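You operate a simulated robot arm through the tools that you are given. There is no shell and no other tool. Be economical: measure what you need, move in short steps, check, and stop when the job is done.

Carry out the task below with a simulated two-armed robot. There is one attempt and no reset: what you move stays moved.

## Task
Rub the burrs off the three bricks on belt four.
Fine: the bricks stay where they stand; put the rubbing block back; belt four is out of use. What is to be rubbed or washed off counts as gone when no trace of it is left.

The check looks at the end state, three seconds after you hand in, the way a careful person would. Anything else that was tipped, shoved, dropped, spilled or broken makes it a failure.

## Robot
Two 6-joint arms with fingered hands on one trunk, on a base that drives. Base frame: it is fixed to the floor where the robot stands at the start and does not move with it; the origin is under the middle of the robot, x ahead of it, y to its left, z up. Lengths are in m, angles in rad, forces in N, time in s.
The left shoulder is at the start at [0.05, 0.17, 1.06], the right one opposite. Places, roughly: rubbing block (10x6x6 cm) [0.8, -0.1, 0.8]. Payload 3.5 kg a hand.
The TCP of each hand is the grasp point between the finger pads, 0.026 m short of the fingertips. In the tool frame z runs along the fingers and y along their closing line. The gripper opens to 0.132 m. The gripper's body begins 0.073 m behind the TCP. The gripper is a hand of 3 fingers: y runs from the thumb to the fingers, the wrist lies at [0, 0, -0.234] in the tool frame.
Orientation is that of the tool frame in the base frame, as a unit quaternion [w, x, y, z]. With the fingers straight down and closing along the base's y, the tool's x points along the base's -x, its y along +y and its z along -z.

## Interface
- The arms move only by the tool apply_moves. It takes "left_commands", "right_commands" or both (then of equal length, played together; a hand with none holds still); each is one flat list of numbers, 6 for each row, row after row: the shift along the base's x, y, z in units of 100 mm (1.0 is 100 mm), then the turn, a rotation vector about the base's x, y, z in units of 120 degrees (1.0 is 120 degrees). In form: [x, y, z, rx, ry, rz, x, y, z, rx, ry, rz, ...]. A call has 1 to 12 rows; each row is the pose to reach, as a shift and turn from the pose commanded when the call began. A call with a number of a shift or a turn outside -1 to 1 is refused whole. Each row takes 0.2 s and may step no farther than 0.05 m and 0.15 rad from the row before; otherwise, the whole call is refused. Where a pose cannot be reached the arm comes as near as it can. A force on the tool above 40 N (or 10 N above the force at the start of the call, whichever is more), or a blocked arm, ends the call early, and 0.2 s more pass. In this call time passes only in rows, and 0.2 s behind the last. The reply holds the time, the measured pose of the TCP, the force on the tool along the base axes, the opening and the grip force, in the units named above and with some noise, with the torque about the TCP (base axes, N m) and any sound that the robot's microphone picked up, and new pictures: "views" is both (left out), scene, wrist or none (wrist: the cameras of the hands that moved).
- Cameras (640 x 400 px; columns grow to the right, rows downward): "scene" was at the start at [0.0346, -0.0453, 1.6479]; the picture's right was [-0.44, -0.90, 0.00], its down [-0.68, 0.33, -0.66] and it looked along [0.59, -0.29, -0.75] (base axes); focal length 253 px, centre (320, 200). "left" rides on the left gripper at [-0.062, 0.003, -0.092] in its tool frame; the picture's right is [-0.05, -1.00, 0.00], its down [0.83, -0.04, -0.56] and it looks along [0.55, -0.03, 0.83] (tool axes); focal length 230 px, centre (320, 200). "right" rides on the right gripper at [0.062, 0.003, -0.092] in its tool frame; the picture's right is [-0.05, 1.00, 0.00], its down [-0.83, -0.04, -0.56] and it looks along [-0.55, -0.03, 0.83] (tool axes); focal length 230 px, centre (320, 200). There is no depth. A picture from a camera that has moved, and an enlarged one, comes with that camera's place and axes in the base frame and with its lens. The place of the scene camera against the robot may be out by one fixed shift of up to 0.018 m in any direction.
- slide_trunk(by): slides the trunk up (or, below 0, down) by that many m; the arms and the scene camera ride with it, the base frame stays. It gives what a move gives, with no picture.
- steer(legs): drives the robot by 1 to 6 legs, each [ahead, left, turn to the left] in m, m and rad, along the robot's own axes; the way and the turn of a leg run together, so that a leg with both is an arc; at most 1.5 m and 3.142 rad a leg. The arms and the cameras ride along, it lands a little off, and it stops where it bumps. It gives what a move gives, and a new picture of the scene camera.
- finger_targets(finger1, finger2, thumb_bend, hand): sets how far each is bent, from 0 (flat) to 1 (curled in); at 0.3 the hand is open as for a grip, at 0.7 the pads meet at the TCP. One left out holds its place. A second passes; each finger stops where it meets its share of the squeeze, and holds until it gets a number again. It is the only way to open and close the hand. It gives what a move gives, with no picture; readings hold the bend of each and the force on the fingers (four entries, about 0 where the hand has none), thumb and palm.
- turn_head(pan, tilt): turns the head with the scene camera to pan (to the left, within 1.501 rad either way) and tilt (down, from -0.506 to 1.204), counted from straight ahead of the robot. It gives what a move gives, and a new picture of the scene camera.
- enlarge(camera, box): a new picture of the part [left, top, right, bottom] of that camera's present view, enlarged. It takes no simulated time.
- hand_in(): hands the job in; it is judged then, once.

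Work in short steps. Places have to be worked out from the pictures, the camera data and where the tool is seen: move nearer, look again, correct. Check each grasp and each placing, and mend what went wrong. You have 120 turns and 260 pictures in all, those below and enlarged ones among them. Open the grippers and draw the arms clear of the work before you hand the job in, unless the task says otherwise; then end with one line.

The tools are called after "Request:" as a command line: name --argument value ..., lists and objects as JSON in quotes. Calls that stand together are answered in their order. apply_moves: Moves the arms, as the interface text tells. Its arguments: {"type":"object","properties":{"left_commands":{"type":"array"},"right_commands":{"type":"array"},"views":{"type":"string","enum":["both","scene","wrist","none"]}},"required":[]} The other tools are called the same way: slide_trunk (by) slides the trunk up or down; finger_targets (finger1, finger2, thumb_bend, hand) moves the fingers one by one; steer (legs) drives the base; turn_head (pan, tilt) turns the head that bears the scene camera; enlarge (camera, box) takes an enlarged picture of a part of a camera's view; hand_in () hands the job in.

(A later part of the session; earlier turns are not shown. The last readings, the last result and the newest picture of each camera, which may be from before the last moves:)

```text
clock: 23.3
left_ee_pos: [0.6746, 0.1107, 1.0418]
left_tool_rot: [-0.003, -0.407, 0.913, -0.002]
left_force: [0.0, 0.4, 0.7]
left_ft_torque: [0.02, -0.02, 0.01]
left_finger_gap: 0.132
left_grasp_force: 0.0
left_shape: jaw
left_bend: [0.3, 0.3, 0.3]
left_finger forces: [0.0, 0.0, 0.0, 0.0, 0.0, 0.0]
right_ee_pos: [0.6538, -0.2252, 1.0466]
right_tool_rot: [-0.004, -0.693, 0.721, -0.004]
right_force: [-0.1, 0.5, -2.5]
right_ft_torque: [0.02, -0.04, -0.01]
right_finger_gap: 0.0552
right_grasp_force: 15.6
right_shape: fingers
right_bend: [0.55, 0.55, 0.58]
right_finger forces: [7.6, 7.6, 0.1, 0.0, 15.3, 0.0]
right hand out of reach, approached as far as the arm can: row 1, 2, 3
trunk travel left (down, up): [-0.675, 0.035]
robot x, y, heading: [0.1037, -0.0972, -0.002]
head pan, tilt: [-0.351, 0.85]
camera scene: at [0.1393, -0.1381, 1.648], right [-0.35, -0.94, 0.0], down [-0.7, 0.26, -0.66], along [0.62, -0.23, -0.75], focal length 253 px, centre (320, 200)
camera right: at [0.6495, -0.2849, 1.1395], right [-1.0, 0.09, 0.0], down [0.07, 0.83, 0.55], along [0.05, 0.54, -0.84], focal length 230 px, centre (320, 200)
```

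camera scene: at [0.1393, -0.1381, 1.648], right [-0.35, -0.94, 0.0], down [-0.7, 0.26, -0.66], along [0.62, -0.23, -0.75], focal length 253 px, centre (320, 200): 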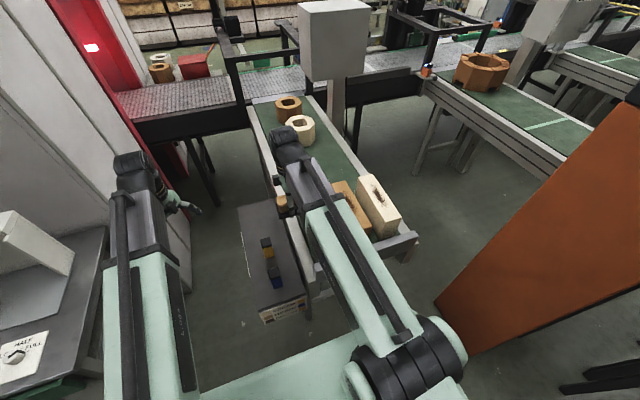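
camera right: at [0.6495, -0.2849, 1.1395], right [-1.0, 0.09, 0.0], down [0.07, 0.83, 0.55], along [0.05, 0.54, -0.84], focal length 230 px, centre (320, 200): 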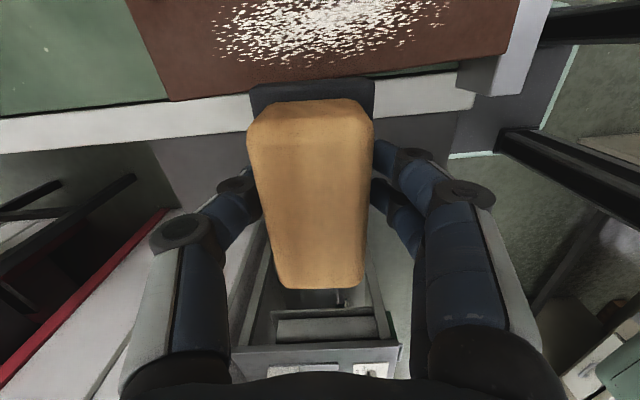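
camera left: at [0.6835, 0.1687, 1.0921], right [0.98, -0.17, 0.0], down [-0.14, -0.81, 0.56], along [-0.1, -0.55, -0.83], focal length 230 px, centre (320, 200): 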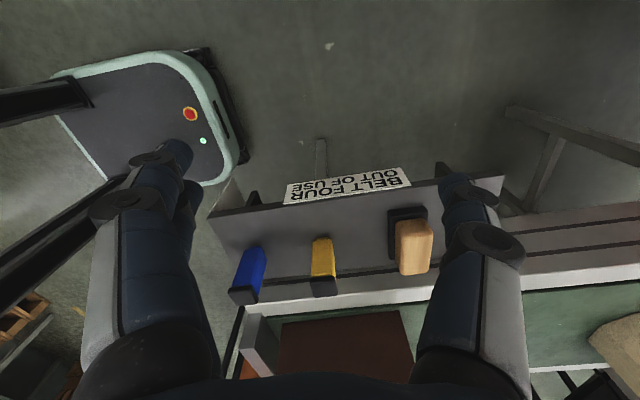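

The wrist limit prevents 90° yaw here. I'll unwind the yaw to 0 (block long axis along the brick) while holding height over the brown brick.

Request:
apply_moves --right_commands '[0, 0, 0.1, 0, 0, -0.0625, 0, 0, 0.2, 0, 0, -0.125, 0, 0, 0.2, 0, 0, -0.1875, 0, 0, 0.2, 0, 0, -0.25, 0, 0, 0.2, 0, 0, -0.3125, 0, 0, 0.2, 0, 0, -0.375, 0, 0, 0.2, 0, 0, -0.4375, 0, 0, 0.2, 0, 0, -0.5, 0, 0, 0.2, 0, 0, -0.5625, 0, 0, 0.2, 0, 0, -0.625, 0, 0, 0.2, 0, 0, -0.6875, 0, 0, 0.2, 0, 0, -0.75]' --views "both"

```text
clock: 25.9
left_ee_pos: [0.6752, 0.1096, 1.0424]
left_tool_rot: [-0.003, -0.407, 0.913, -0.002]
left_force: [-0.2, 0.6, 0.1]
left_ft_torque: [-0.02, -0.01, 0.01]
left_finger_gap: 0.1318
left_grasp_force: 0.0
left_shape: jaw
left_bend: [0.3, 0.3, 0.3]
left_finger forces: [0.0, 0.0, 0.1, 0.0, 0.0, 0.1]
right_ee_pos: [0.6526, -0.2237, 1.0674]
right_tool_rot: [0.0, 0.003, 1.0, 0.0]
right_force: [-0.4, -0.3, -2.9]
right_ft_torque: [-0.03, 0.04, 0.0]
right_finger_gap: 0.055
right_grasp_force: 15.2
right_shape: fingers
right_bend: [0.55, 0.55, 0.58]
right_finger forces: [7.6, 7.6, 0.0, 0.1, 15.2, 0.0]
trunk travel left (down, up): [-0.675, 0.035]
robot x, y, heading: [0.1016, -0.0995, 0.001]
head pan, tilt: [-0.351, 0.85]
camera scene: at [0.1397, -0.1379, 1.648], right [-0.35, -0.94, 0.0], down [-0.71, 0.26, -0.66], along [0.62, -0.23, -0.75], focal length 253 px, centre (320, 200)
camera right: at [0.5933, -0.2202, 1.1592], right [0.06, 1.0, 0.0], down [0.83, -0.05, 0.56], along [0.55, -0.03, -0.83], focal length 230 px, centre (320, 200)
```

scene: 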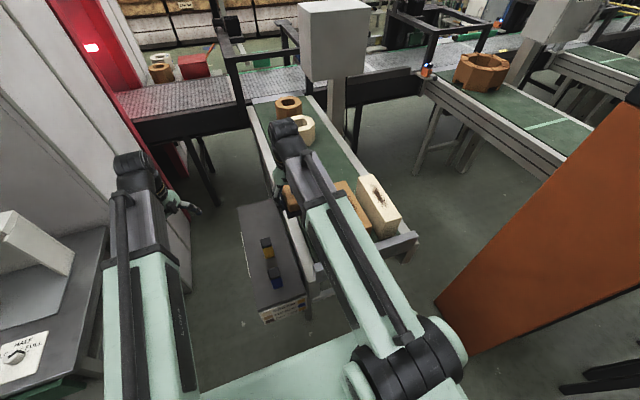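
right: 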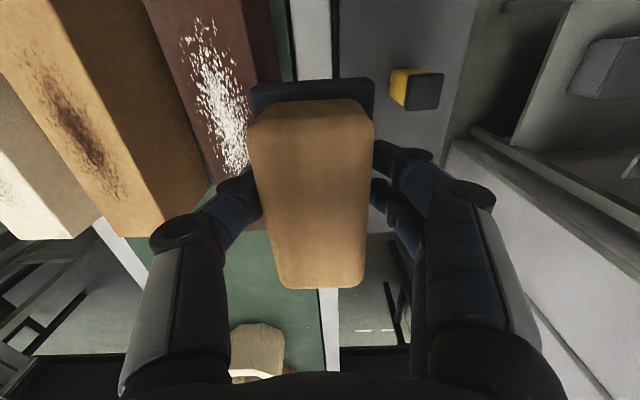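

Yaw 0 works. Brown mark centred ≈(0.64,-0.303), brick 0.07 wide. Move above it and come down to ~1 cm over the top.

Request:
apply_moves --right_commands '[0, -0.4, 0, 0, 0, 0, 0, -0.79, 0, 0, 0, 0, 0, -0.79, -0.3, 0, 0, 0, 0, -0.79, -0.57, 0, 0, 0]' --views "both"

Request:
enlarge --camera "scene" --box '[250, 130, 420, 290]'

```text
clock: 26.9
left_ee_pos: [0.6776, 0.1084, 1.0425]
left_tool_rot: [-0.004, -0.408, 0.913, -0.003]
left_force: [1.2, 0.4, -0.5]
left_ft_torque: [-0.02, -0.01, 0.0]
left_finger_gap: 0.1321
left_grasp_force: 0.1
left_shape: jaw
left_bend: [0.3, 0.3, 0.3]
left_finger forces: [0.0, 0.0, 0.1, 0.0, 0.0, 0.1]
right_ee_pos: [0.6555, -0.3033, 1.0086]
right_tool_rot: [0.0, 0.001, 1.0, 0.0]
right_force: [0.5, -0.6, -2.2]
right_ft_torque: [0.0, 0.02, 0.0]
right_finger_gap: 0.0554
right_grasp_force: 15.4
right_shape: fingers
right_bend: [0.55, 0.55, 0.58]
right_finger forces: [7.7, 7.5, 0.0, 0.0, 15.3, 0.0]
trunk travel left (down, up): [-0.675, 0.035]
robot x, y, heading: [0.0995, -0.0975, -0.001]
head pan, tilt: [-0.351, 0.85]
camera scene: at [0.1397, -0.138, 1.648], right [-0.35, -0.94, 0.0], down [-0.71, 0.26, -0.66], along [0.62, -0.23, -0.75], focal length 253 px, centre (320, 200)
camera right: at [0.5951, -0.2995, 1.1012], right [0.05, 1.0, 0.0], down [0.83, -0.04, 0.55], along [0.55, -0.03, -0.83], focal length 230 px, centre (320, 200)
```

scene: 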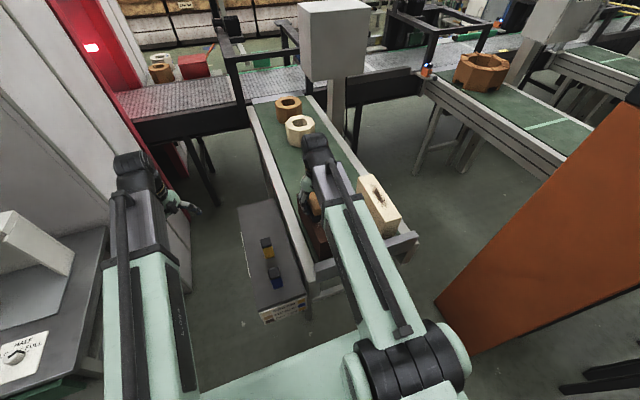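
right: 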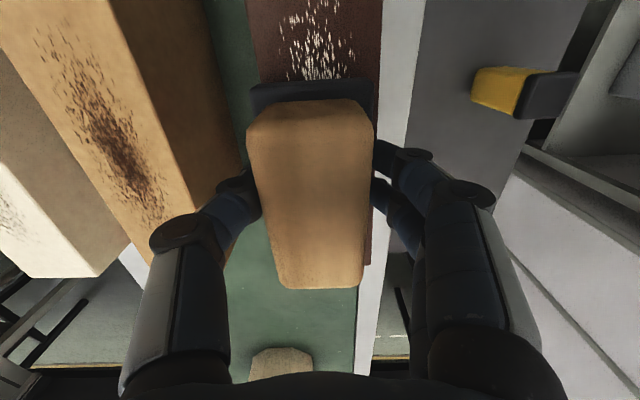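

```text
2.50 times, centred on (335, 210) of scene
camera zoom: at [0.1397, -0.138, 1.648], right [-0.35, -0.94, 0.0], down [-0.71, 0.26, -0.66], along [0.62, -0.23, -0.75], focal length 633 px, centre (282, 175)
```

zoom: 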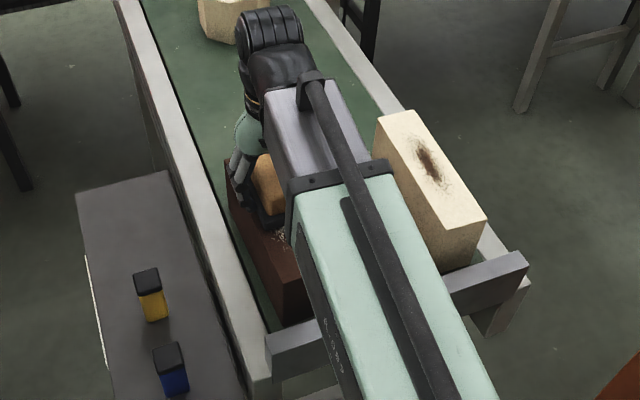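

Aligned with the brown brick (y≈-0.302). Lower gently till contact.

Request:
apply_moves --right_commands '[0, 0, -0.04, 0, 0, 0, 0, 0, -0.08, 0, 0, 0, 0, 0, -0.11, 0, 0, 0]' --views "wrist"

```text
clock: 27.7
left_ee_pos: [0.6763, 0.1102, 1.0438]
left_tool_rot: [-0.003, -0.408, 0.913, -0.003]
left_force: [0.5, -0.5, 0.0]
left_ft_torque: [0.02, 0.01, -0.01]
left_finger_gap: 0.1321
left_grasp_force: 0.1
left_shape: jaw
left_bend: [0.3, 0.3, 0.3]
left_finger forces: [0.0, 0.0, 0.0, 0.0, 0.0, 0.1]
right_ee_pos: [0.6549, -0.3019, 1.0007]
right_tool_rot: [0.002, 0.001, 1.0, 0.0]
right_force: [2.7, 0.2, 19.9]
right_ft_torque: [-0.12, -0.09, -0.01]
right_finger_gap: 0.0554
right_grasp_force: 17.0
right_shape: fingers
right_bend: [0.56, 0.56, 0.59]
right_finger forces: [8.5, 8.5, 0.0, 0.0, 16.9, 0.0]
trunk travel left (down, up): [-0.675, 0.035]
robot x, y, heading: [0.0991, -0.1049, 0.003]
head pan, tilt: [-0.351, 0.85]
camera right: at [0.5935, -0.2987, 1.093], right [0.05, 1.0, 0.0], down [0.83, -0.04, 0.56], along [0.56, -0.03, -0.83], focal length 230 px, centre (320, 200)
```

right: 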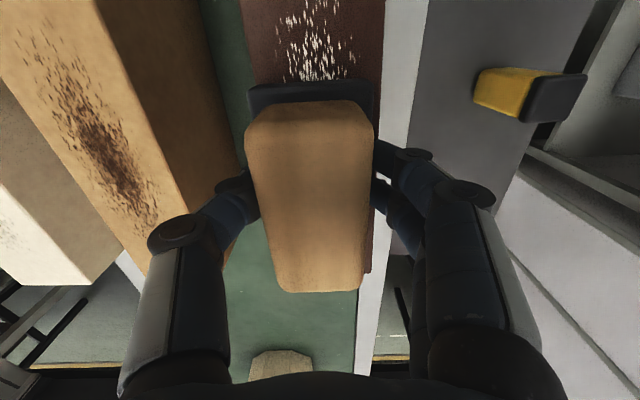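

Contact at TCP z≈1.0005 with ~20 N; ease off 1.5 mm and stroke along x ±60 mm at light pressure.

Request:
apply_moves --right_commands '[0, 0, 0.015, 0, 0, 0, -0.2, 0, 0.015, 0, 0, 0, -0.4, 0, 0.015, 0, 0, 0, -0.6, 0, 0.015, 0, 0, 0, -0.4, 0, 0.015, 0, 0, 0, -0.2, 0, 0.015, 0, 0, 0, 0, 0, 0.015, 0, 0, 0, 0.2, 0, 0.015, 0, 0, 0, 0.4, 0, 0.015, 0, 0, 0, 0.6, 0, 0.015, 0, 0, 0, 0.3, 0, 0.015, 0, 0, 0, 0, 0, 0.015, 0, 0, 0]' --views "wrist"

```text
clock: 30.3
left_ee_pos: [0.6752, 0.1091, 1.0421]
left_tool_rot: [-0.004, -0.408, 0.913, -0.002]
left_force: [0.7, -0.1, -0.4]
left_ft_torque: [0.01, 0.02, -0.01]
left_finger_gap: 0.1323
left_grasp_force: 0.1
left_shape: jaw
left_bend: [0.3, 0.3, 0.3]
left_finger forces: [0.0, 0.1, 0.1, 0.0, 0.0, 0.0]
right_ee_pos: [0.6522, -0.3052, 1.0007]
right_tool_rot: [0.0, 0.0, 1.0, 0.0]
right_force: [1.9, 0.6, 5.6]
right_ft_torque: [-0.13, -0.04, 0.05]
right_finger_gap: 0.0553
right_grasp_force: 16.8
right_shape: fingers
right_bend: [0.56, 0.56, 0.59]
right_finger forces: [8.4, 8.5, 0.0, 0.0, 16.6, 0.0]
trunk travel left (down, up): [-0.675, 0.035]
robot x, y, heading: [0.1002, -0.0969, -0.003]
head pan, tilt: [-0.351, 0.85]
camera right: at [0.5915, -0.3012, 1.0941], right [0.05, 1.0, 0.0], down [0.83, -0.04, 0.56], along [0.55, -0.03, -0.83], focal length 230 px, centre (320, 200)
```

right: 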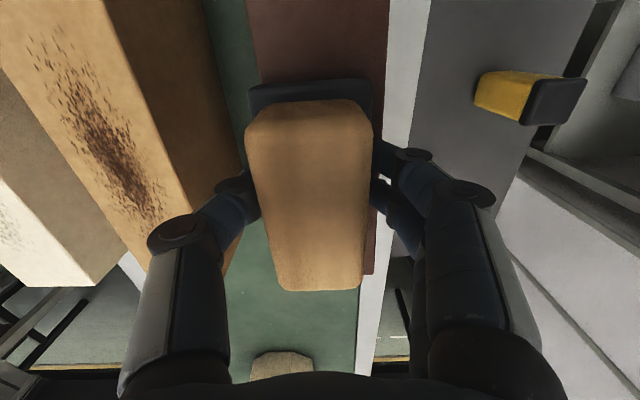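

The burr vanishes in the rubbed zone. One more pass with ±10 mm lateral shift, then lift to inspect.

Request:
apply_moves --right_commands '[-0.3, 0.1, 0, 0, 0, 0, -0.6, 0.1, 0, 0, 0, 0, -0.3, 0.1, 0, 0, 0, 0, 0, 0.1, 0, 0, 0, 0, 0.3, 0.1, 0, 0, 0, 0, 0.6, 0.1, 0, 0, 0, 0, 0.6, -0.1, 0, 0, 0, 0, 0.3, -0.1, 0, 0, 0, 0, 0, -0.1, 0, 0, 0, 0, -0.3, -0.1, 0, 0, 0, 0, -0.6, -0.1, 0, 0, 0, 0, -0.4, -0.05, 0.2, 0, 0, 0]' --views "none"

Request:
apply_moves --right_commands '[0, 0.3, 0.3, 0, 0, 0, 0, 0.7, 0.7, 0, 0, 0, 0, 1.0, 1.0, 0, 0, 0]' --views "both"

```text
clock: 32.9
left_ee_pos: [0.6754, 0.11, 1.0406]
left_tool_rot: [-0.004, -0.407, 0.913, -0.002]
left_force: [-0.2, 0.5, 0.3]
left_ft_torque: [-0.01, -0.01, 0.03]
left_finger_gap: 0.1321
left_grasp_force: 0.0
left_shape: jaw
left_bend: [0.3, 0.3, 0.3]
left_finger forces: [0.0, 0.0, 0.0, 0.0, 0.1, 0.1]
right_ee_pos: [0.6136, -0.3073, 1.0202]
right_tool_rot: [0.0, 0.001, 1.0, 0.0]
right_force: [0.7, 0.1, -2.7]
right_ft_torque: [0.0, -0.01, 0.04]
right_finger_gap: 0.055
right_grasp_force: 15.5
right_shape: fingers
right_bend: [0.56, 0.56, 0.59]
right_finger forces: [7.9, 7.8, 0.1, 0.0, 15.7, 0.1]
trunk travel left (down, up): [-0.675, 0.035]
robot x, y, heading: [0.1004, -0.1005, -0.003]
head pan, tilt: [-0.351, 0.85]
```

```text
refused: row 2 steps farther than a row can; nothing moved
```

Step was slightly too large; redo with smaller steps.

Request:
apply_moves --right_commands '[0, 0.3, 0.3, 0, 0, 0, 0, 0.6, 0.6, 0, 0, 0, 0, 0.8, 0.8, 0, 0, 0, 0, 1.0, 1.0, 0, 0, 0]' --views "both"

Request:
enlarge --camera "scene" --box '[270, 160, 420, 270]'

Request:
enlarge --camera "right" --box '[0, 0, 300, 260]'

```text
clock: 33.9
left_ee_pos: [0.6762, 0.1096, 1.0416]
left_tool_rot: [-0.004, -0.407, 0.913, -0.003]
left_force: [-0.9, 0.6, 0.4]
left_ft_torque: [-0.01, 0.07, -0.02]
left_finger_gap: 0.1321
left_grasp_force: 0.0
left_shape: jaw
left_bend: [0.3, 0.3, 0.3]
left_finger forces: [0.0, 0.1, 0.0, 0.0, 0.0, 0.1]
right_ee_pos: [0.6149, -0.2068, 1.1201]
right_tool_rot: [0.0, 0.001, 1.0, 0.001]
right_force: [0.7, 0.0, -2.2]
right_ft_torque: [-0.03, 0.03, 0.01]
right_finger_gap: 0.0554
right_grasp_force: 16.1
right_shape: fingers
right_bend: [0.56, 0.56, 0.58]
right_finger forces: [7.9, 7.7, 0.0, 0.0, 15.7, 0.1]
trunk travel left (down, up): [-0.675, 0.035]
robot x, y, heading: [0.1022, -0.1022, 0.002]
head pan, tilt: [-0.351, 0.85]
camera scene: at [0.1396, -0.1376, 1.648], right [-0.35, -0.94, 0.0], down [-0.71, 0.26, -0.66], along [0.62, -0.23, -0.75], focal length 253 px, centre (320, 200)
camera right: at [0.5537, -0.204, 1.2136], right [0.05, 1.0, 0.0], down [0.83, -0.04, 0.56], along [0.55, -0.03, -0.83], focal length 230 px, centre (320, 200)
```

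scene: 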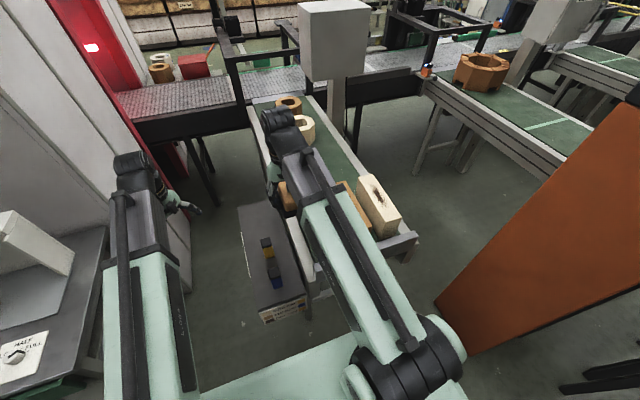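
right: 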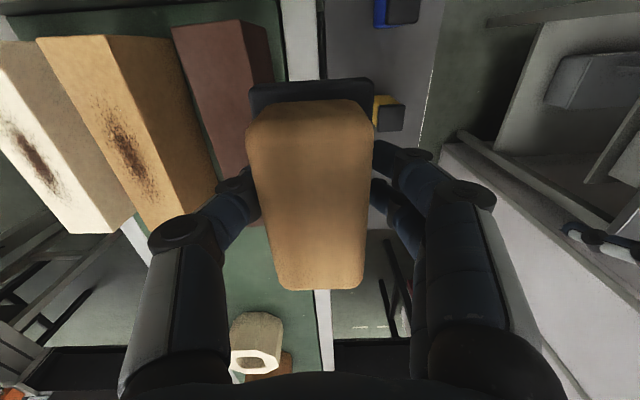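

```text
3.64 times, centred on (345, 215) of scene
camera zoom: at [0.1396, -0.1376, 1.648], right [-0.35, -0.94, 0.0], down [-0.71, 0.26, -0.66], along [0.62, -0.23, -0.75], focal length 921 px, centre (229, 146)
```

zoom: 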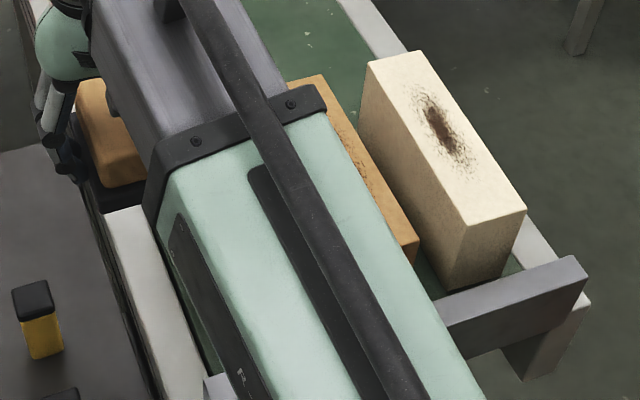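

```text
1.54 times, centred on (150, 130) of right
camera zoom: at [0.5537, -0.204, 1.2136], right [0.05, 1.0, 0.0], down [0.83, -0.04, 0.56], along [0.55, -0.03, -0.83], focal length 354 px, centre (582, 308)
```

zoom: 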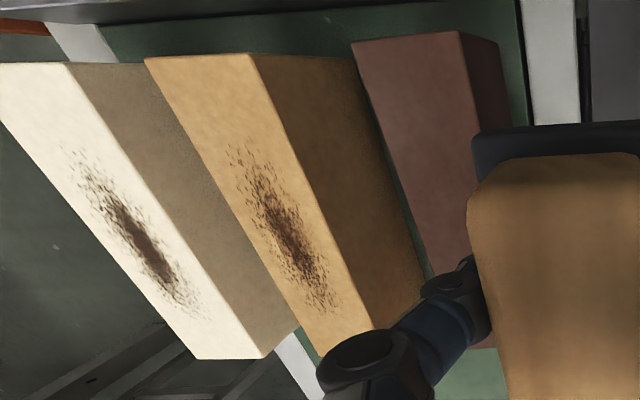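

Brown looks clean where visible. Next, beige brick (mark ≈(0.64,-0.431)): move there at height, then down to just above.

Request:
apply_moves --right_commands '[0.08, -0.33, 0, 0, 0, 0, 0.16, -0.66, 0, 0, 0, 0, 0.25, -1.0, 0, 0, 0, 0]' --views "none"

Request:
apply_moves --right_commands '[0, -0.4, 0, 0, 0, 0, 0, -0.8, 0, 0, 0, 0, 0, -1.0, -0.2, 0, 0, 0, 0, -1.0, -0.5, 0, 0, 0]' --views "none"

Request:
apply_moves --right_commands '[0, -0.24, 0, 0, 0, 0, 0, -0.24, -0.3, 0, 0, 0, 0, -0.24, -0.6, 0, 0, 0]' --views "both"

```text
clock: 34.7
left_ee_pos: [0.6757, 0.1108, 1.042]
left_tool_rot: [-0.003, -0.407, 0.913, -0.003]
left_force: [-0.7, -0.7, 0.0]
left_ft_torque: [-0.01, -0.03, 0.01]
left_finger_gap: 0.1321
left_grasp_force: 0.2
left_shape: jaw
left_bend: [0.3, 0.3, 0.3]
left_finger forces: [0.0, 0.1, 0.0, 0.1, 0.0, 0.0]
right_ee_pos: [0.6385, -0.3101, 1.1184]
right_tool_rot: [0.0, 0.001, 1.0, 0.001]
right_force: [-0.7, 0.0, -2.1]
right_ft_torque: [0.0, -0.01, 0.01]
right_finger_gap: 0.0554
right_grasp_force: 15.7
right_shape: fingers
right_bend: [0.56, 0.56, 0.58]
right_finger forces: [7.8, 7.9, 0.0, 0.1, 15.8, 0.0]
trunk travel left (down, up): [-0.675, 0.035]
robot x, y, heading: [0.1034, -0.0988, -0.005]
head pan, tilt: [-0.351, 0.85]
```

```text
clock: 35.7
left_ee_pos: [0.675, 0.1106, 1.0423]
left_tool_rot: [-0.004, -0.408, 0.913, -0.002]
left_force: [0.4, 0.4, 0.8]
left_ft_torque: [0.0, 0.01, 0.03]
left_finger_gap: 0.1317
left_grasp_force: 0.1
left_shape: jaw
left_bend: [0.3, 0.3, 0.3]
left_finger forces: [0.0, 0.1, 0.0, 0.1, 0.1, 0.0]
right_ee_pos: [0.639, -0.4084, 1.0697]
right_tool_rot: [0.0, 0.001, 1.0, -0.001]
right_force: [0.7, -0.4, -2.7]
right_ft_torque: [0.02, 0.05, -0.03]
right_finger_gap: 0.0552
right_grasp_force: 15.6
right_shape: fingers
right_bend: [0.56, 0.56, 0.58]
right_finger forces: [7.8, 7.8, 0.0, 0.0, 15.6, 0.0]
trunk travel left (down, up): [-0.675, 0.035]
robot x, y, heading: [0.102, -0.0973, -0.003]
head pan, tilt: [-0.351, 0.85]
```

```text
clock: 36.5
left_ee_pos: [0.6755, 0.1101, 1.0423]
left_tool_rot: [-0.003, -0.408, 0.913, -0.002]
left_force: [-0.5, 1.0, 0.4]
left_ft_torque: [0.01, 0.01, 0.02]
left_finger_gap: 0.1319
left_grasp_force: 0.0
left_shape: jaw
left_bend: [0.3, 0.3, 0.3]
left_finger forces: [0.0, 0.0, 0.1, 0.0, 0.1, 0.1]
right_ee_pos: [0.6383, -0.4333, 1.0096]
right_tool_rot: [0.0, 0.002, 1.0, 0.0]
right_force: [0.8, -0.6, -2.8]
right_ft_torque: [0.01, -0.03, -0.01]
right_finger_gap: 0.0554
right_grasp_force: 15.7
right_shape: fingers
right_bend: [0.56, 0.56, 0.58]
right_finger forces: [7.9, 7.8, 0.0, 0.1, 15.7, 0.1]
trunk travel left (down, up): [-0.675, 0.035]
robot x, y, heading: [0.1027, -0.0984, -0.002]
head pan, tilt: [-0.351, 0.85]
camera scene: at [0.1398, -0.1382, 1.648], right [-0.35, -0.94, 0.0], down [-0.71, 0.26, -0.66], along [0.62, -0.23, -0.75], focal length 253 px, centre (320, 200)
camera right: at [0.5782, -0.4288, 1.1026], right [0.05, 1.0, 0.0], down [0.83, -0.04, 0.55], along [0.55, -0.03, -0.83], focal length 230 px, centre (320, 200)
```

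scene: 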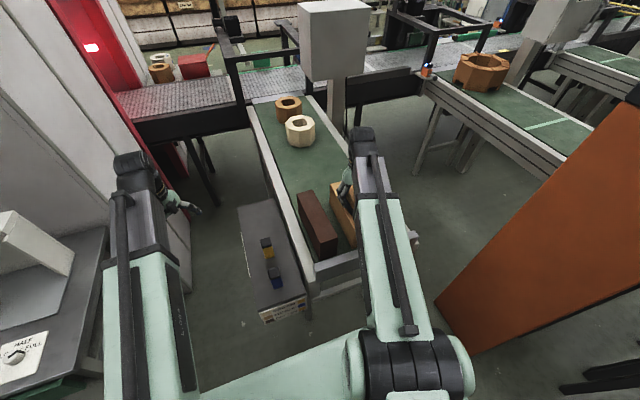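
right: 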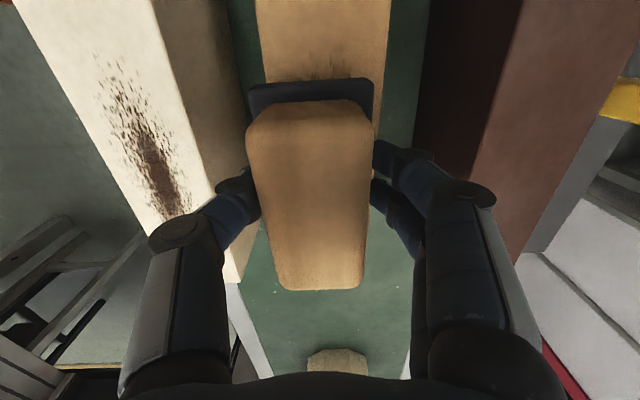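

Beige is aligned; brown looks clean in the scene view. Descend to light contact and check force, centring at x≈0.645.

Request:
apply_moves --right_commands '[0.03, 0.02, -0.05, 0, 0, 0, 0.06, 0.02, -0.1, 0, 0, 0]' --views "none"

Request:
enlarge --camera "scene" --box '[270, 170, 390, 270]'

```text
clock: 37.1
left_ee_pos: [0.6753, 0.11, 1.0421]
left_tool_rot: [-0.003, -0.407, 0.913, -0.003]
left_force: [-1.1, 0.1, 0.4]
left_ft_torque: [-0.01, -0.01, 0.03]
left_finger_gap: 0.132
left_grasp_force: 0.1
left_shape: jaw
left_bend: [0.3, 0.3, 0.3]
left_finger forces: [0.0, 0.0, 0.1, 0.0, 0.0, 0.0]
right_ee_pos: [0.6435, -0.4308, 1.0007]
right_tool_rot: [0.001, 0.0, 1.0, -0.002]
right_force: [-2.6, -1.3, 5.7]
right_ft_torque: [-0.09, 0.02, -0.03]
right_finger_gap: 0.0553
right_grasp_force: 16.4
right_shape: fingers
right_bend: [0.56, 0.56, 0.58]
right_finger forces: [7.7, 7.8, 0.1, 0.0, 16.2, 0.1]
trunk travel left (down, up): [-0.675, 0.035]
robot x, y, heading: [0.1012, -0.0996, -0.0]
head pan, tilt: [-0.351, 0.85]
```

```text
4.00 times, centred on (330, 220) of scene
camera zoom: at [0.1382, -0.1375, 1.6482], right [-0.35, -0.94, 0.0], down [-0.7, 0.26, -0.66], along [0.62, -0.23, -0.75], focal length 1013 px, centre (280, 120)
```

zoom: 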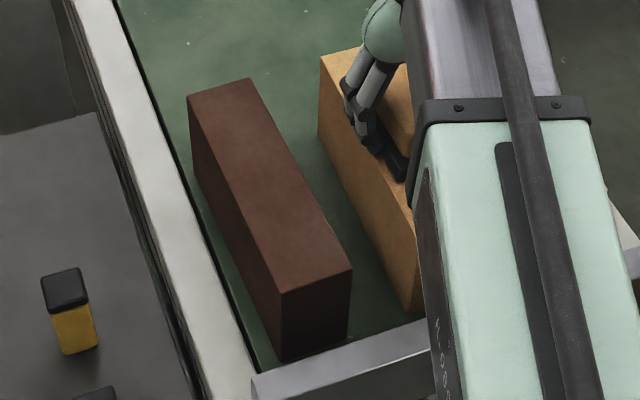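

Brown is spotless. Light contact on beige (~8 N); rub with the same straight then lateral pattern.

Request:
apply_moves --right_commands '[-0.2, 0, 0, 0, 0, 0, -0.4, 0, 0, 0, 0, 0, -0.6, 0, 0, 0, 0, 0, -0.4, 0, 0, 0, 0, 0, -0.2, 0, 0, 0, 0, 0, 0, 0, 0, 0, 0, 0, 0.2, 0, 0, 0, 0, 0, 0.4, 0, 0, 0, 0, 0, 0.6, 0, 0, 0, 0, 0, 0.4, 0, 0, 0, 0, 0, 0.2, 0, 0, 0, 0, 0, 0, 0, 0, 0, 0, 0]' --views "none"

Request:
apply_moves --right_commands '[-0.3, 0.1, 0, 0, 0, 0, -0.6, 0.1, 0, 0, 0, 0, -0.3, 0.1, 0, 0, 0, 0, 0, 0.1, 0, 0, 0, 0, 0.3, 0.1, 0, 0, 0, 0, 0.6, 0.1, 0, 0, 0, 0, 0.6, -0.1, 0, 0, 0, 0, 0.3, -0.1, 0, 0, 0, 0, 0, -0.1, 0, 0, 0, 0, -0.3, -0.1, 0, 0, 0, 0, -0.6, -0.1, 0, 0, 0, 0, -0.4, -0.05, 0.2, 0, 0, 0]' --views "none"

Request:
apply_moves --right_commands '[0.1, -0.3, 0.15, 0, 0, 0, 0.2, -0.6, 0.15, 0, 0, 0, 0.3, -0.9, 0.15, 0, 0, 0, 0.4, -1.0, 0.15, 0, 0, 0]' --views "both"

```text
clock: 39.7
left_ee_pos: [0.675, 0.111, 1.0416]
left_tool_rot: [-0.003, -0.408, 0.913, -0.002]
left_force: [-0.3, -0.1, 0.8]
left_ft_torque: [-0.02, -0.03, 0.01]
left_finger_gap: 0.1318
left_grasp_force: 0.1
left_shape: jaw
left_bend: [0.3, 0.3, 0.3]
left_finger forces: [0.1, 0.0, 0.0, 0.0, 0.0, 0.0]
right_ee_pos: [0.6448, -0.4321, 1.0006]
right_tool_rot: [0.0, 0.002, 1.0, 0.0]
right_force: [3.2, 1.1, 6.4]
right_ft_torque: [-0.06, -0.05, 0.06]
right_finger_gap: 0.0555
right_grasp_force: 16.3
right_shape: fingers
right_bend: [0.57, 0.56, 0.58]
right_finger forces: [8.1, 8.4, 0.0, 0.0, 16.1, 0.0]
trunk travel left (down, up): [-0.675, 0.035]
robot x, y, heading: [0.1002, -0.1007, -0.003]
head pan, tilt: [-0.351, 0.85]
```

```text
clock: 42.3
left_ee_pos: [0.6763, 0.1099, 1.041]
left_tool_rot: [-0.004, -0.408, 0.913, -0.003]
left_force: [0.0, -0.7, 0.4]
left_ft_torque: [0.0, 0.0, 0.01]
left_finger_gap: 0.1318
left_grasp_force: 0.1
left_shape: jaw
left_bend: [0.3, 0.3, 0.3]
left_finger forces: [0.0, 0.0, 0.0, 0.0, 0.1, 0.0]
right_ee_pos: [0.6056, -0.4362, 1.0202]
right_tool_rot: [0.0, 0.001, 1.0, 0.0]
right_force: [-0.2, 0.7, -3.5]
right_ft_torque: [0.02, 0.01, -0.01]
right_finger_gap: 0.0551
right_grasp_force: 15.4
right_shape: fingers
right_bend: [0.56, 0.56, 0.59]
right_finger forces: [7.9, 7.8, 0.0, 0.0, 15.7, 0.0]
trunk travel left (down, up): [-0.675, 0.035]
robot x, y, heading: [0.1013, -0.1039, 0.001]
head pan, tilt: [-0.351, 0.85]
```

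```text
clock: 43.3
left_ee_pos: [0.6753, 0.1103, 1.0411]
left_tool_rot: [-0.004, -0.407, 0.913, -0.002]
left_force: [-0.4, 0.3, 0.7]
left_ft_torque: [0.01, 0.0, 0.01]
left_finger_gap: 0.1321
left_grasp_force: 0.1
left_shape: jaw
left_bend: [0.3, 0.3, 0.3]
left_finger forces: [0.0, 0.1, 0.1, 0.0, 0.1, 0.1]
right_ee_pos: [0.6442, -0.5348, 1.0358]
right_tool_rot: [0.0, 0.002, 1.0, 0.0]
right_force: [-0.6, -0.1, -3.3]
right_ft_torque: [-0.02, 0.03, 0.02]
right_finger_gap: 0.0555
right_grasp_force: 15.4
right_shape: fingers
right_bend: [0.56, 0.56, 0.58]
right_finger forces: [7.9, 7.9, 0.1, 0.0, 15.8, 0.0]
trunk travel left (down, up): [-0.675, 0.035]
robot x, y, heading: [0.1008, -0.1009, -0.001]
head pan, tilt: [-0.351, 0.85]
camera scene: at [0.1398, -0.138, 1.648], right [-0.35, -0.94, 0.0], down [-0.71, 0.26, -0.66], along [0.62, -0.23, -0.75], focal length 253 px, centre (320, 200)
camera right: at [0.5843, -0.5313, 1.1275], right [0.05, 1.0, 0.0], down [0.83, -0.04, 0.55], along [0.55, -0.03, -0.83], focal length 230 px, centre (320, 200)
```

scene: 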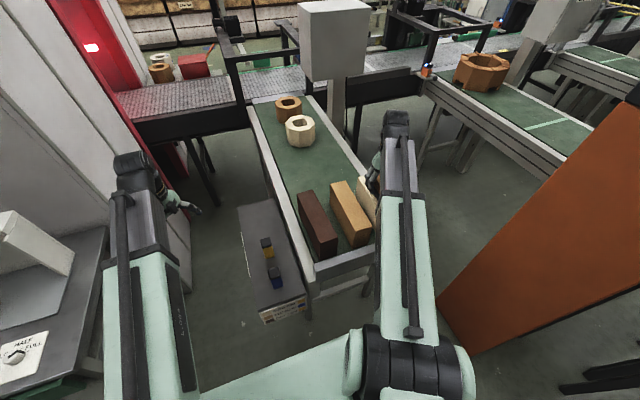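
right: 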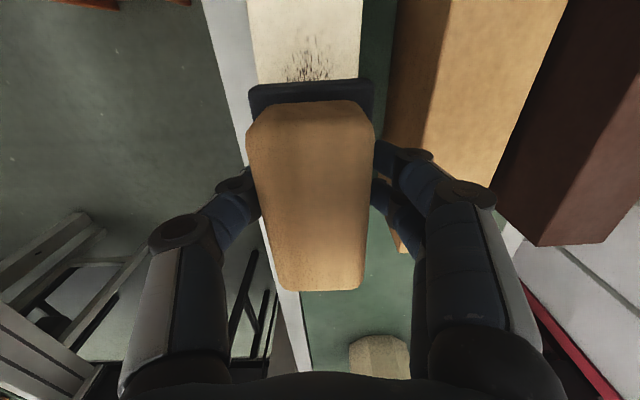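

Beige looks clean. Cream is centred y≈-0.541; shift −6 mm and descend to light contact.

Request:
apply_moves --right_commands '[0, -0.06, -0.15, 0, 0, 0, 0, -0.06, -0.27, 0, 0, 0, 0, -0.06, -0.32, 0, 0, 0, 0, -0.06, -0.36, 0, 0, 0]' --views "none"

Request:
enlarge --camera "scene" --box '[280, 170, 400, 270]'

```text
clock: 44.3
left_ee_pos: [0.6747, 0.1101, 1.0409]
left_tool_rot: [-0.004, -0.408, 0.913, -0.003]
left_force: [-0.6, -0.5, -0.2]
left_ft_torque: [0.01, -0.04, 0.0]
left_finger_gap: 0.132
left_grasp_force: 0.1
left_shape: jaw
left_bend: [0.3, 0.3, 0.3]
left_finger forces: [0.1, 0.0, 0.1, 0.0, 0.1, 0.0]
right_ee_pos: [0.6449, -0.5422, 1.0017]
right_tool_rot: [0.001, 0.002, 1.0, -0.001]
right_force: [1.2, -0.5, 4.9]
right_ft_torque: [-0.07, -0.03, 0.01]
right_finger_gap: 0.0554
right_grasp_force: 15.8
right_shape: fingers
right_bend: [0.56, 0.56, 0.58]
right_finger forces: [7.8, 8.0, 0.1, 0.0, 16.1, 0.1]
trunk travel left (down, up): [-0.675, 0.035]
robot x, y, heading: [0.1004, -0.0959, -0.0]
head pan, tilt: [-0.351, 0.85]
```

```text
4.00 times, centred on (340, 220) of scene
camera zoom: at [0.1391, -0.1375, 1.6482], right [-0.35, -0.94, 0.0], down [-0.7, 0.26, -0.66], along [0.62, -0.23, -0.75], focal length 1013 px, centre (240, 120)
```

zoom: 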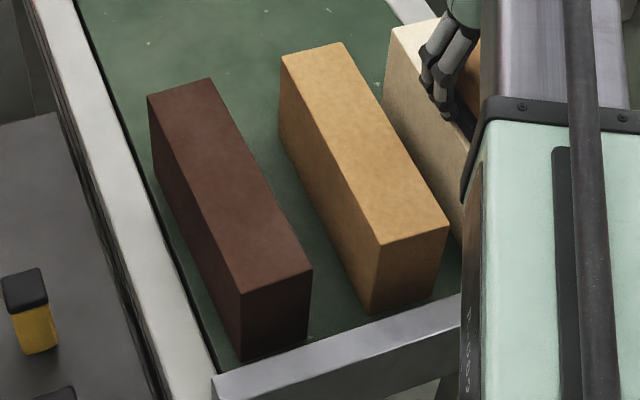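

Beige is clean. Rub cream the same way, then lift and move toward +y for inspection.

Request:
apply_moves --right_commands '[-0.2, 0, 0, 0, 0, 0, -0.4, 0, 0, 0, 0, 0, -0.6, 0, 0, 0, 0, 0, -0.4, 0, 0, 0, 0, 0, -0.2, 0, 0, 0, 0, 0, 0, 0, 0, 0, 0, 0, 0.2, 0, 0, 0, 0, 0, 0.4, 0, 0, 0, 0, 0, 0.6, 0, 0, 0, 0, 0, 0.4, 0, 0, 0, 0, 0, 0.2, 0, 0, 0, 0, 0, 0, 0, 0, 0, 0, 0]' --views "none"

Request:
apply_moves --right_commands '[-0.3, 0.1, 0, 0, 0, 0, -0.6, 0.1, 0, 0, 0, 0, -0.3, 0.1, 0, 0, 0, 0, 0, 0.1, 0, 0, 0, 0, 0.3, 0.1, 0, 0, 0, 0, 0.6, 0.1, 0, 0, 0, 0, 0.6, -0.1, 0, 0, 0, 0, 0.3, -0.1, 0, 0, 0, 0, 0, -0.1, 0, 0, 0, 0, -0.3, -0.1, 0, 0, 0, 0, -0.6, -0.1, 0, 0, 0, 0, -0.4, -0.05, 0.2, 0, 0, 0]' --views "none"

Request:
apply_moves --right_commands '[0.1, 0.1, 0.3, 0, 0, 0, 0.2, 0.4, 0.6, 0, 0, 0, 0.3, 0.7, 0.8, 0, 0, 0, 0.3, 1.0, 0.8, 0, 0, 0]' --views "none"

Request:
apply_moves --right_commands '[0.1, 0.33, 0, 0, 0, 0, 0.2, 0.66, 0, 0, 0, 0, 0.3, 1.0, 0, 0, 0, 0]' --views "both"

```text
clock: 46.9
left_ee_pos: [0.6748, 0.1107, 1.0428]
left_tool_rot: [-0.004, -0.408, 0.913, -0.003]
left_force: [-0.5, 0.8, -0.4]
left_ft_torque: [-0.01, 0.0, -0.03]
left_finger_gap: 0.1314
left_grasp_force: 0.1
left_shape: jaw
left_bend: [0.3, 0.3, 0.3]
left_finger forces: [0.0, 0.0, 0.0, 0.0, 0.0, 0.0]
right_ee_pos: [0.6446, -0.5422, 1.0004]
right_tool_rot: [0.001, 0.001, 1.0, 0.0]
right_force: [1.7, 1.1, 6.1]
right_ft_torque: [0.04, -0.07, -0.03]
right_finger_gap: 0.0554
right_grasp_force: 16.3
right_shape: fingers
right_bend: [0.56, 0.56, 0.59]
right_finger forces: [8.2, 8.3, 0.1, 0.0, 15.9, 0.0]
trunk travel left (down, up): [-0.675, 0.035]
robot x, y, heading: [0.1025, -0.1001, -0.002]
head pan, tilt: [-0.351, 0.85]
```

```text
clock: 49.5
left_ee_pos: [0.6756, 0.1093, 1.0408]
left_tool_rot: [-0.003, -0.408, 0.913, -0.003]
left_force: [1.0, 0.1, -0.1]
left_ft_torque: [-0.03, 0.02, -0.01]
left_finger_gap: 0.1316
left_grasp_force: 0.1
left_shape: jaw
left_bend: [0.3, 0.3, 0.3]
left_finger forces: [0.0, 0.1, 0.0, 0.1, 0.0, 0.1]
right_ee_pos: [0.6056, -0.5452, 1.0172]
right_tool_rot: [-0.001, 0.001, 1.0, 0.0]
right_force: [-0.5, -0.1, -3.1]
right_ft_torque: [0.01, -0.02, 0.0]
right_finger_gap: 0.0556
right_grasp_force: 15.9
right_shape: fingers
right_bend: [0.56, 0.56, 0.59]
right_finger forces: [7.8, 7.6, 0.1, 0.0, 15.4, 0.0]
trunk travel left (down, up): [-0.675, 0.035]
robot x, y, heading: [0.1022, -0.1007, -0.004]
head pan, tilt: [-0.351, 0.85]
```

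```text
clock: 50.5
left_ee_pos: [0.6758, 0.1105, 1.0416]
left_tool_rot: [-0.003, -0.408, 0.913, -0.003]
left_force: [-0.6, -0.8, -0.4]
left_ft_torque: [-0.03, 0.03, 0.01]
left_finger_gap: 0.1318
left_grasp_force: 0.0
left_shape: jaw
left_bend: [0.3, 0.3, 0.3]
left_finger forces: [0.1, 0.0, 0.0, 0.0, 0.0, 0.0]
right_ee_pos: [0.6343, -0.4475, 1.0984]
right_tool_rot: [0.0, 0.001, 1.0, 0.0]
right_force: [-0.5, -0.5, -3.2]
right_ft_torque: [-0.01, 0.01, 0.01]
right_finger_gap: 0.0556
right_grasp_force: 15.1
right_shape: fingers
right_bend: [0.56, 0.56, 0.59]
right_finger forces: [7.8, 7.6, 0.0, 0.0, 15.3, 0.1]
trunk travel left (down, up): [-0.675, 0.035]
robot x, y, heading: [0.0991, -0.102, -0.001]
head pan, tilt: [-0.351, 0.85]
```

```text
clock: 51.3
left_ee_pos: [0.6755, 0.1108, 1.0408]
left_tool_rot: [-0.004, -0.408, 0.913, -0.003]
left_force: [0.1, 0.5, -0.4]
left_ft_torque: [-0.03, 0.02, 0.01]
left_finger_gap: 0.1321
left_grasp_force: 0.0
left_shape: jaw
left_bend: [0.3, 0.3, 0.3]
left_finger forces: [0.0, 0.0, 0.0, 0.0, 0.0, 0.1]
right_ee_pos: [0.6632, -0.3473, 1.0983]
right_tool_rot: [0.0, 0.0, 1.0, -0.001]
right_force: [0.9, 0.0, -3.3]
right_ft_torque: [-0.02, 0.02, 0.02]
right_finger_gap: 0.0554
right_grasp_force: 15.3
right_shape: fingers
right_bend: [0.56, 0.56, 0.59]
right_finger forces: [7.7, 7.6, 0.1, 0.0, 15.4, 0.1]
trunk travel left (down, up): [-0.675, 0.035]
robot x, y, heading: [0.1004, -0.1036, -0.007]
head pan, tilt: [-0.351, 0.85]
camera scene: at [0.1398, -0.1372, 1.648], right [-0.35, -0.94, 0.0], down [-0.71, 0.26, -0.66], along [0.62, -0.23, -0.75], focal length 253 px, centre (320, 200)
camera right: at [0.6033, -0.3433, 1.1913], right [0.05, 1.0, 0.0], down [0.83, -0.04, 0.56], along [0.55, -0.03, -0.83], focal length 230 px, centre (320, 200)
```

scene: 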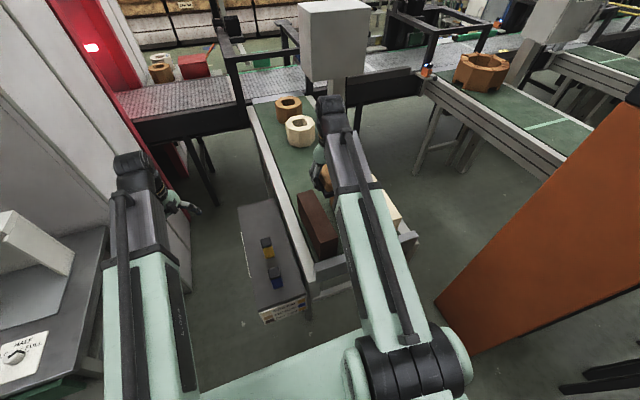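
right: 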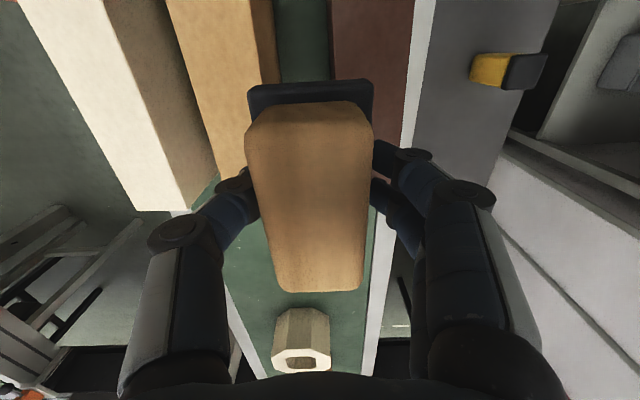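

Cream appears clean. Carry the block back to the shelf, regaining the 90° yaw on the way.

Request:
enlarge --camera "right" --box '[0, 0, 330, 220]'

Request:
apply_moves --right_commands '[0.1, 0.2, 0, 0, 0, 0.06, 0.2, 0.4, 0, 0, 0, 0.12, 0.35, 0.6, 0, 0, 0, 0.18, 0.5, 0.8, 0, 0, 0, 0.24, 0.6, 1.0, 0, 0, 0, 0.3]' --views "none"

Request:
apply_moves --right_commands '[0.1, 0.2, 0, 0, 0, 0.06, 0.2, 0.4, 0, 0, 0, 0.12, 0.35, 0.6, 0, 0, 0, 0.18, 0.5, 0.8, 0, 0, 0, 0.24, 0.57, 1.0, 0, 0, 0, 0.3]' --views "none"

Request:
apply_moves --right_commands '[0, 0.1, 0, 0, 0, 0.05, 0, 0.2, 0, 0, 0, 0.1, 0, 0.32, 0, 0, 0, 0.15]' --views "both"

```text
1.82 times, centred on (165, 110) of right
camera zoom: at [0.6033, -0.3433, 1.1913], right [0.05, 1.0, 0.0], down [0.83, -0.04, 0.56], along [0.55, -0.03, -0.83], focal length 418 px, centre (602, 364)
```

zoom: 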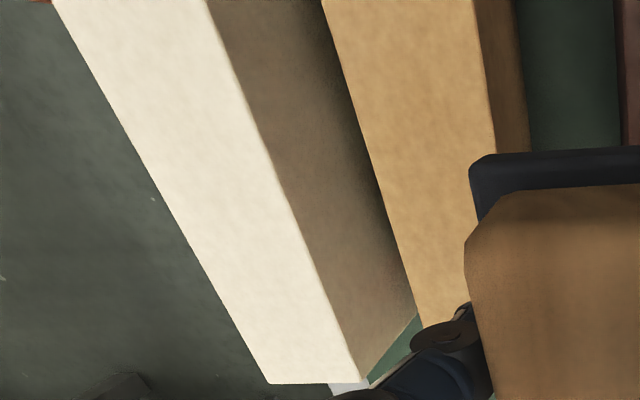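

```text
clock: 52.5
left_ee_pos: [0.6764, 0.1102, 1.0427]
left_tool_rot: [-0.004, -0.408, 0.913, -0.002]
left_force: [0.1, 0.4, -0.6]
left_ft_torque: [-0.02, -0.04, 0.04]
left_finger_gap: 0.132
left_grasp_force: 0.1
left_shape: jaw
left_bend: [0.3, 0.3, 0.3]
left_finger forces: [0.1, 0.1, 0.0, 0.0, 0.0, 0.0]
right_ee_pos: [0.728, -0.2464, 1.0994]
right_tool_rot: [0.0, -0.31, 0.951, 0.0]
right_force: [-0.1, 0.0, -2.5]
right_ft_torque: [0.03, 0.01, 0.0]
right_finger_gap: 0.0551
right_grasp_force: 15.0
right_shape: fingers
right_bend: [0.56, 0.56, 0.59]
right_finger forces: [7.7, 7.6, 0.1, 0.0, 15.3, 0.0]
trunk travel left (down, up): [-0.675, 0.035]
robot x, y, heading: [0.1021, -0.1019, -0.002]
head pan, tilt: [-0.351, 0.85]
```

```text
clock: 53.7
left_ee_pos: [0.6766, 0.1102, 1.0423]
left_tool_rot: [-0.004, -0.407, 0.913, -0.002]
left_force: [-0.1, 0.0, -0.4]
left_ft_torque: [0.0, 0.02, 0.03]
left_finger_gap: 0.132
left_grasp_force: 0.1
left_shape: jaw
left_bend: [0.3, 0.3, 0.3]
left_finger forces: [0.0, 0.0, 0.1, 0.0, 0.1, 0.0]
right_ee_pos: [0.7834, -0.1452, 1.0987]
right_tool_rot: [-0.001, -0.588, 0.809, 0.0]
right_force: [-0.1, 0.6, -3.9]
right_ft_torque: [-0.01, 0.01, 0.01]
right_finger_gap: 0.0555
right_grasp_force: 15.0
right_shape: fingers
right_bend: [0.56, 0.56, 0.59]
right_finger forces: [7.6, 7.6, 0.0, 0.0, 15.2, 0.1]
trunk travel left (down, up): [-0.675, 0.035]
robot x, y, heading: [0.1026, -0.0989, -0.005]
head pan, tilt: [-0.351, 0.85]
```

```text
clock: 54.5
left_ee_pos: [0.6759, 0.1097, 1.0413]
left_tool_rot: [-0.004, -0.407, 0.913, -0.003]
left_force: [-1.0, -0.1, -0.2]
left_ft_torque: [-0.02, -0.02, -0.03]
left_finger_gap: 0.132
left_grasp_force: 0.1
left_shape: jaw
left_bend: [0.3, 0.3, 0.3]
left_finger forces: [0.0, 0.0, 0.1, 0.0, 0.1, 0.1]
right_ee_pos: [0.7828, -0.115, 1.1003]
right_tool_rot: [0.001, 0.707, -0.707, 0.0]
right_force: [-0.8, 0.6, -3.4]
right_ft_torque: [0.03, 0.01, 0.01]
right_finger_gap: 0.0552
right_grasp_force: 15.3
right_shape: fingers
right_bend: [0.56, 0.56, 0.59]
right_finger forces: [7.6, 7.6, 0.0, 0.0, 15.3, 0.0]
trunk travel left (down, up): [-0.675, 0.035]
robot x, y, heading: [0.1073, -0.1004, -0.003]
head pan, tilt: [-0.351, 0.85]
camera scene: at [0.1398, -0.1375, 1.648], right [-0.35, -0.94, 0.0], down [-0.71, 0.26, -0.66], along [0.62, -0.23, -0.75], focal length 253 px, centre (320, 200)
camera right: at [0.7801, -0.175, 1.192], right [-1.0, 0.05, 0.0], down [0.04, 0.83, 0.56], along [0.03, 0.55, -0.83], focal length 230 px, centre (320, 200)
```

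scene: 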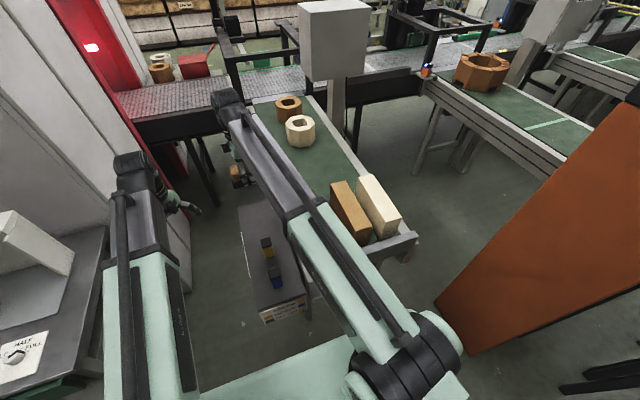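
right: 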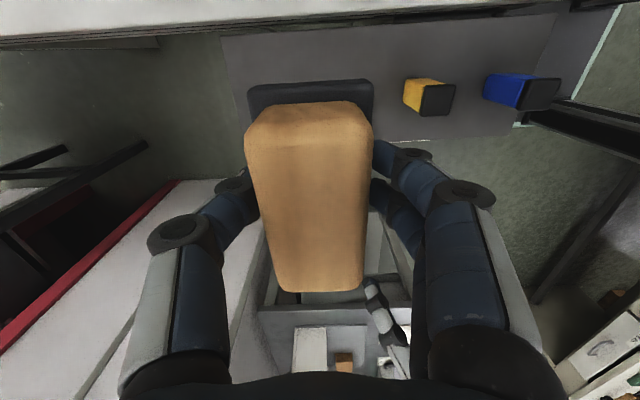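

Above the home spot. Lower to just above the shelf (TCP z≈0.85).

Request:
apply_moves --right_commands '[-0.01, 0, -0.4, 0, 0, 0, -0.02, 0, -0.8, 0, 0, 0, -0.02, 0, -1.0, 0, 0, 0]' --views "none"

Request:
apply_moves --right_commands '[0, 0, -0.4, 0, 0, 0, 0, 0, -0.8, 0, 0, 0, 0, 0, -1.0, 0, 0, 0]' --views "none"

Request:
apply_moves --right_commands '[0, 0, -0.2, 0, 0, 0, 0, 0, -0.4, 0, 0, 0, 0, 0, -0.5, 0, 0, 0]' --views "wrist"

```text
clock: 55.3
left_ee_pos: [0.6762, 0.1098, 1.0411]
left_tool_rot: [-0.003, -0.407, 0.913, -0.003]
left_force: [-0.2, -0.1, 0.3]
left_ft_torque: [-0.01, 0.04, 0.0]
left_finger_gap: 0.1314
left_grasp_force: 0.1
left_shape: jaw
left_bend: [0.3, 0.3, 0.3]
left_finger forces: [0.1, 0.0, 0.1, 0.0, 0.0, 0.0]
right_ee_pos: [0.779, -0.1145, 0.9993]
right_tool_rot: [0.0, -0.707, 0.708, 0.0]
right_force: [-0.8, 0.1, -2.8]
right_ft_torque: [0.0, 0.02, -0.01]
right_finger_gap: 0.0552
right_grasp_force: 15.4
right_shape: fingers
right_bend: [0.56, 0.56, 0.59]
right_finger forces: [7.6, 7.6, 0.0, 0.0, 15.2, 0.0]
trunk travel left (down, up): [-0.675, 0.035]
robot x, y, heading: [0.1011, -0.0995, -0.006]
head pan, tilt: [-0.351, 0.85]
```

```text
clock: 56.1
left_ee_pos: [0.6756, 0.1102, 1.0427]
left_tool_rot: [-0.003, -0.408, 0.913, -0.002]
left_force: [-0.1, 1.2, -0.2]
left_ft_torque: [-0.01, 0.0, 0.01]
left_finger_gap: 0.1321
left_grasp_force: 0.0
left_shape: jaw
left_bend: [0.3, 0.3, 0.3]
left_finger forces: [0.0, 0.1, 0.1, 0.1, 0.1, 0.0]
right_ee_pos: [0.781, -0.1143, 0.898]
right_tool_rot: [0.0, -0.707, 0.707, 0.0]
right_force: [0.2, -0.6, -3.5]
right_ft_torque: [-0.01, -0.02, 0.02]
right_finger_gap: 0.0552
right_grasp_force: 15.3
right_shape: fingers
right_bend: [0.56, 0.56, 0.59]
right_finger forces: [7.6, 7.6, 0.0, 0.0, 15.2, 0.0]
trunk travel left (down, up): [-0.675, 0.035]
robot x, y, heading: [0.1023, -0.0981, -0.001]
head pan, tilt: [-0.351, 0.85]
```

```text
clock: 56.9
left_ee_pos: [0.6757, 0.1105, 1.0426]
left_tool_rot: [-0.003, -0.408, 0.913, -0.002]
left_force: [-0.7, 0.6, 0.4]
left_ft_torque: [0.03, -0.01, -0.05]
left_finger_gap: 0.1317
left_grasp_force: 0.0
left_shape: jaw
left_bend: [0.3, 0.3, 0.3]
left_finger forces: [0.0, 0.1, 0.1, 0.0, 0.1, 0.2]
right_ee_pos: [0.7783, -0.1158, 0.8501]
right_tool_rot: [-0.001, -0.706, 0.708, 0.0]
right_force: [0.5, 0.3, -2.9]
right_ft_torque: [0.03, 0.05, 0.0]
right_finger_gap: 0.0553
right_grasp_force: 15.1
right_shape: fingers
right_bend: [0.56, 0.56, 0.59]
right_finger forces: [7.4, 7.5, 0.1, 0.0, 15.1, 0.0]
trunk travel left (down, up): [-0.675, 0.035]
robot x, y, heading: [0.1003, -0.1008, -0.004]
head pan, tilt: [-0.351, 0.85]
camera right: at [0.7767, -0.1761, 0.9418], right [-1.0, 0.05, 0.0], down [0.04, 0.83, 0.56], along [0.03, 0.55, -0.83], focal length 230 px, centre (320, 200)
```

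right: 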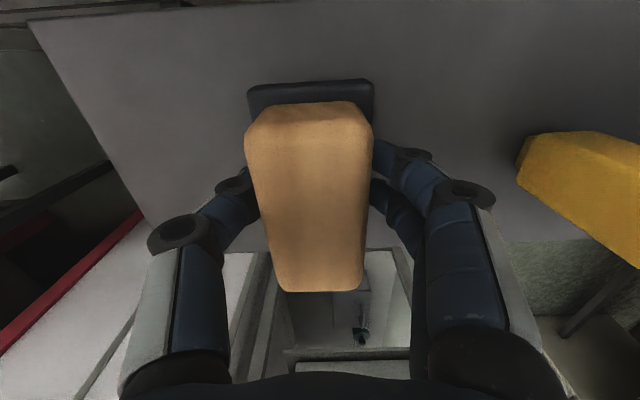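

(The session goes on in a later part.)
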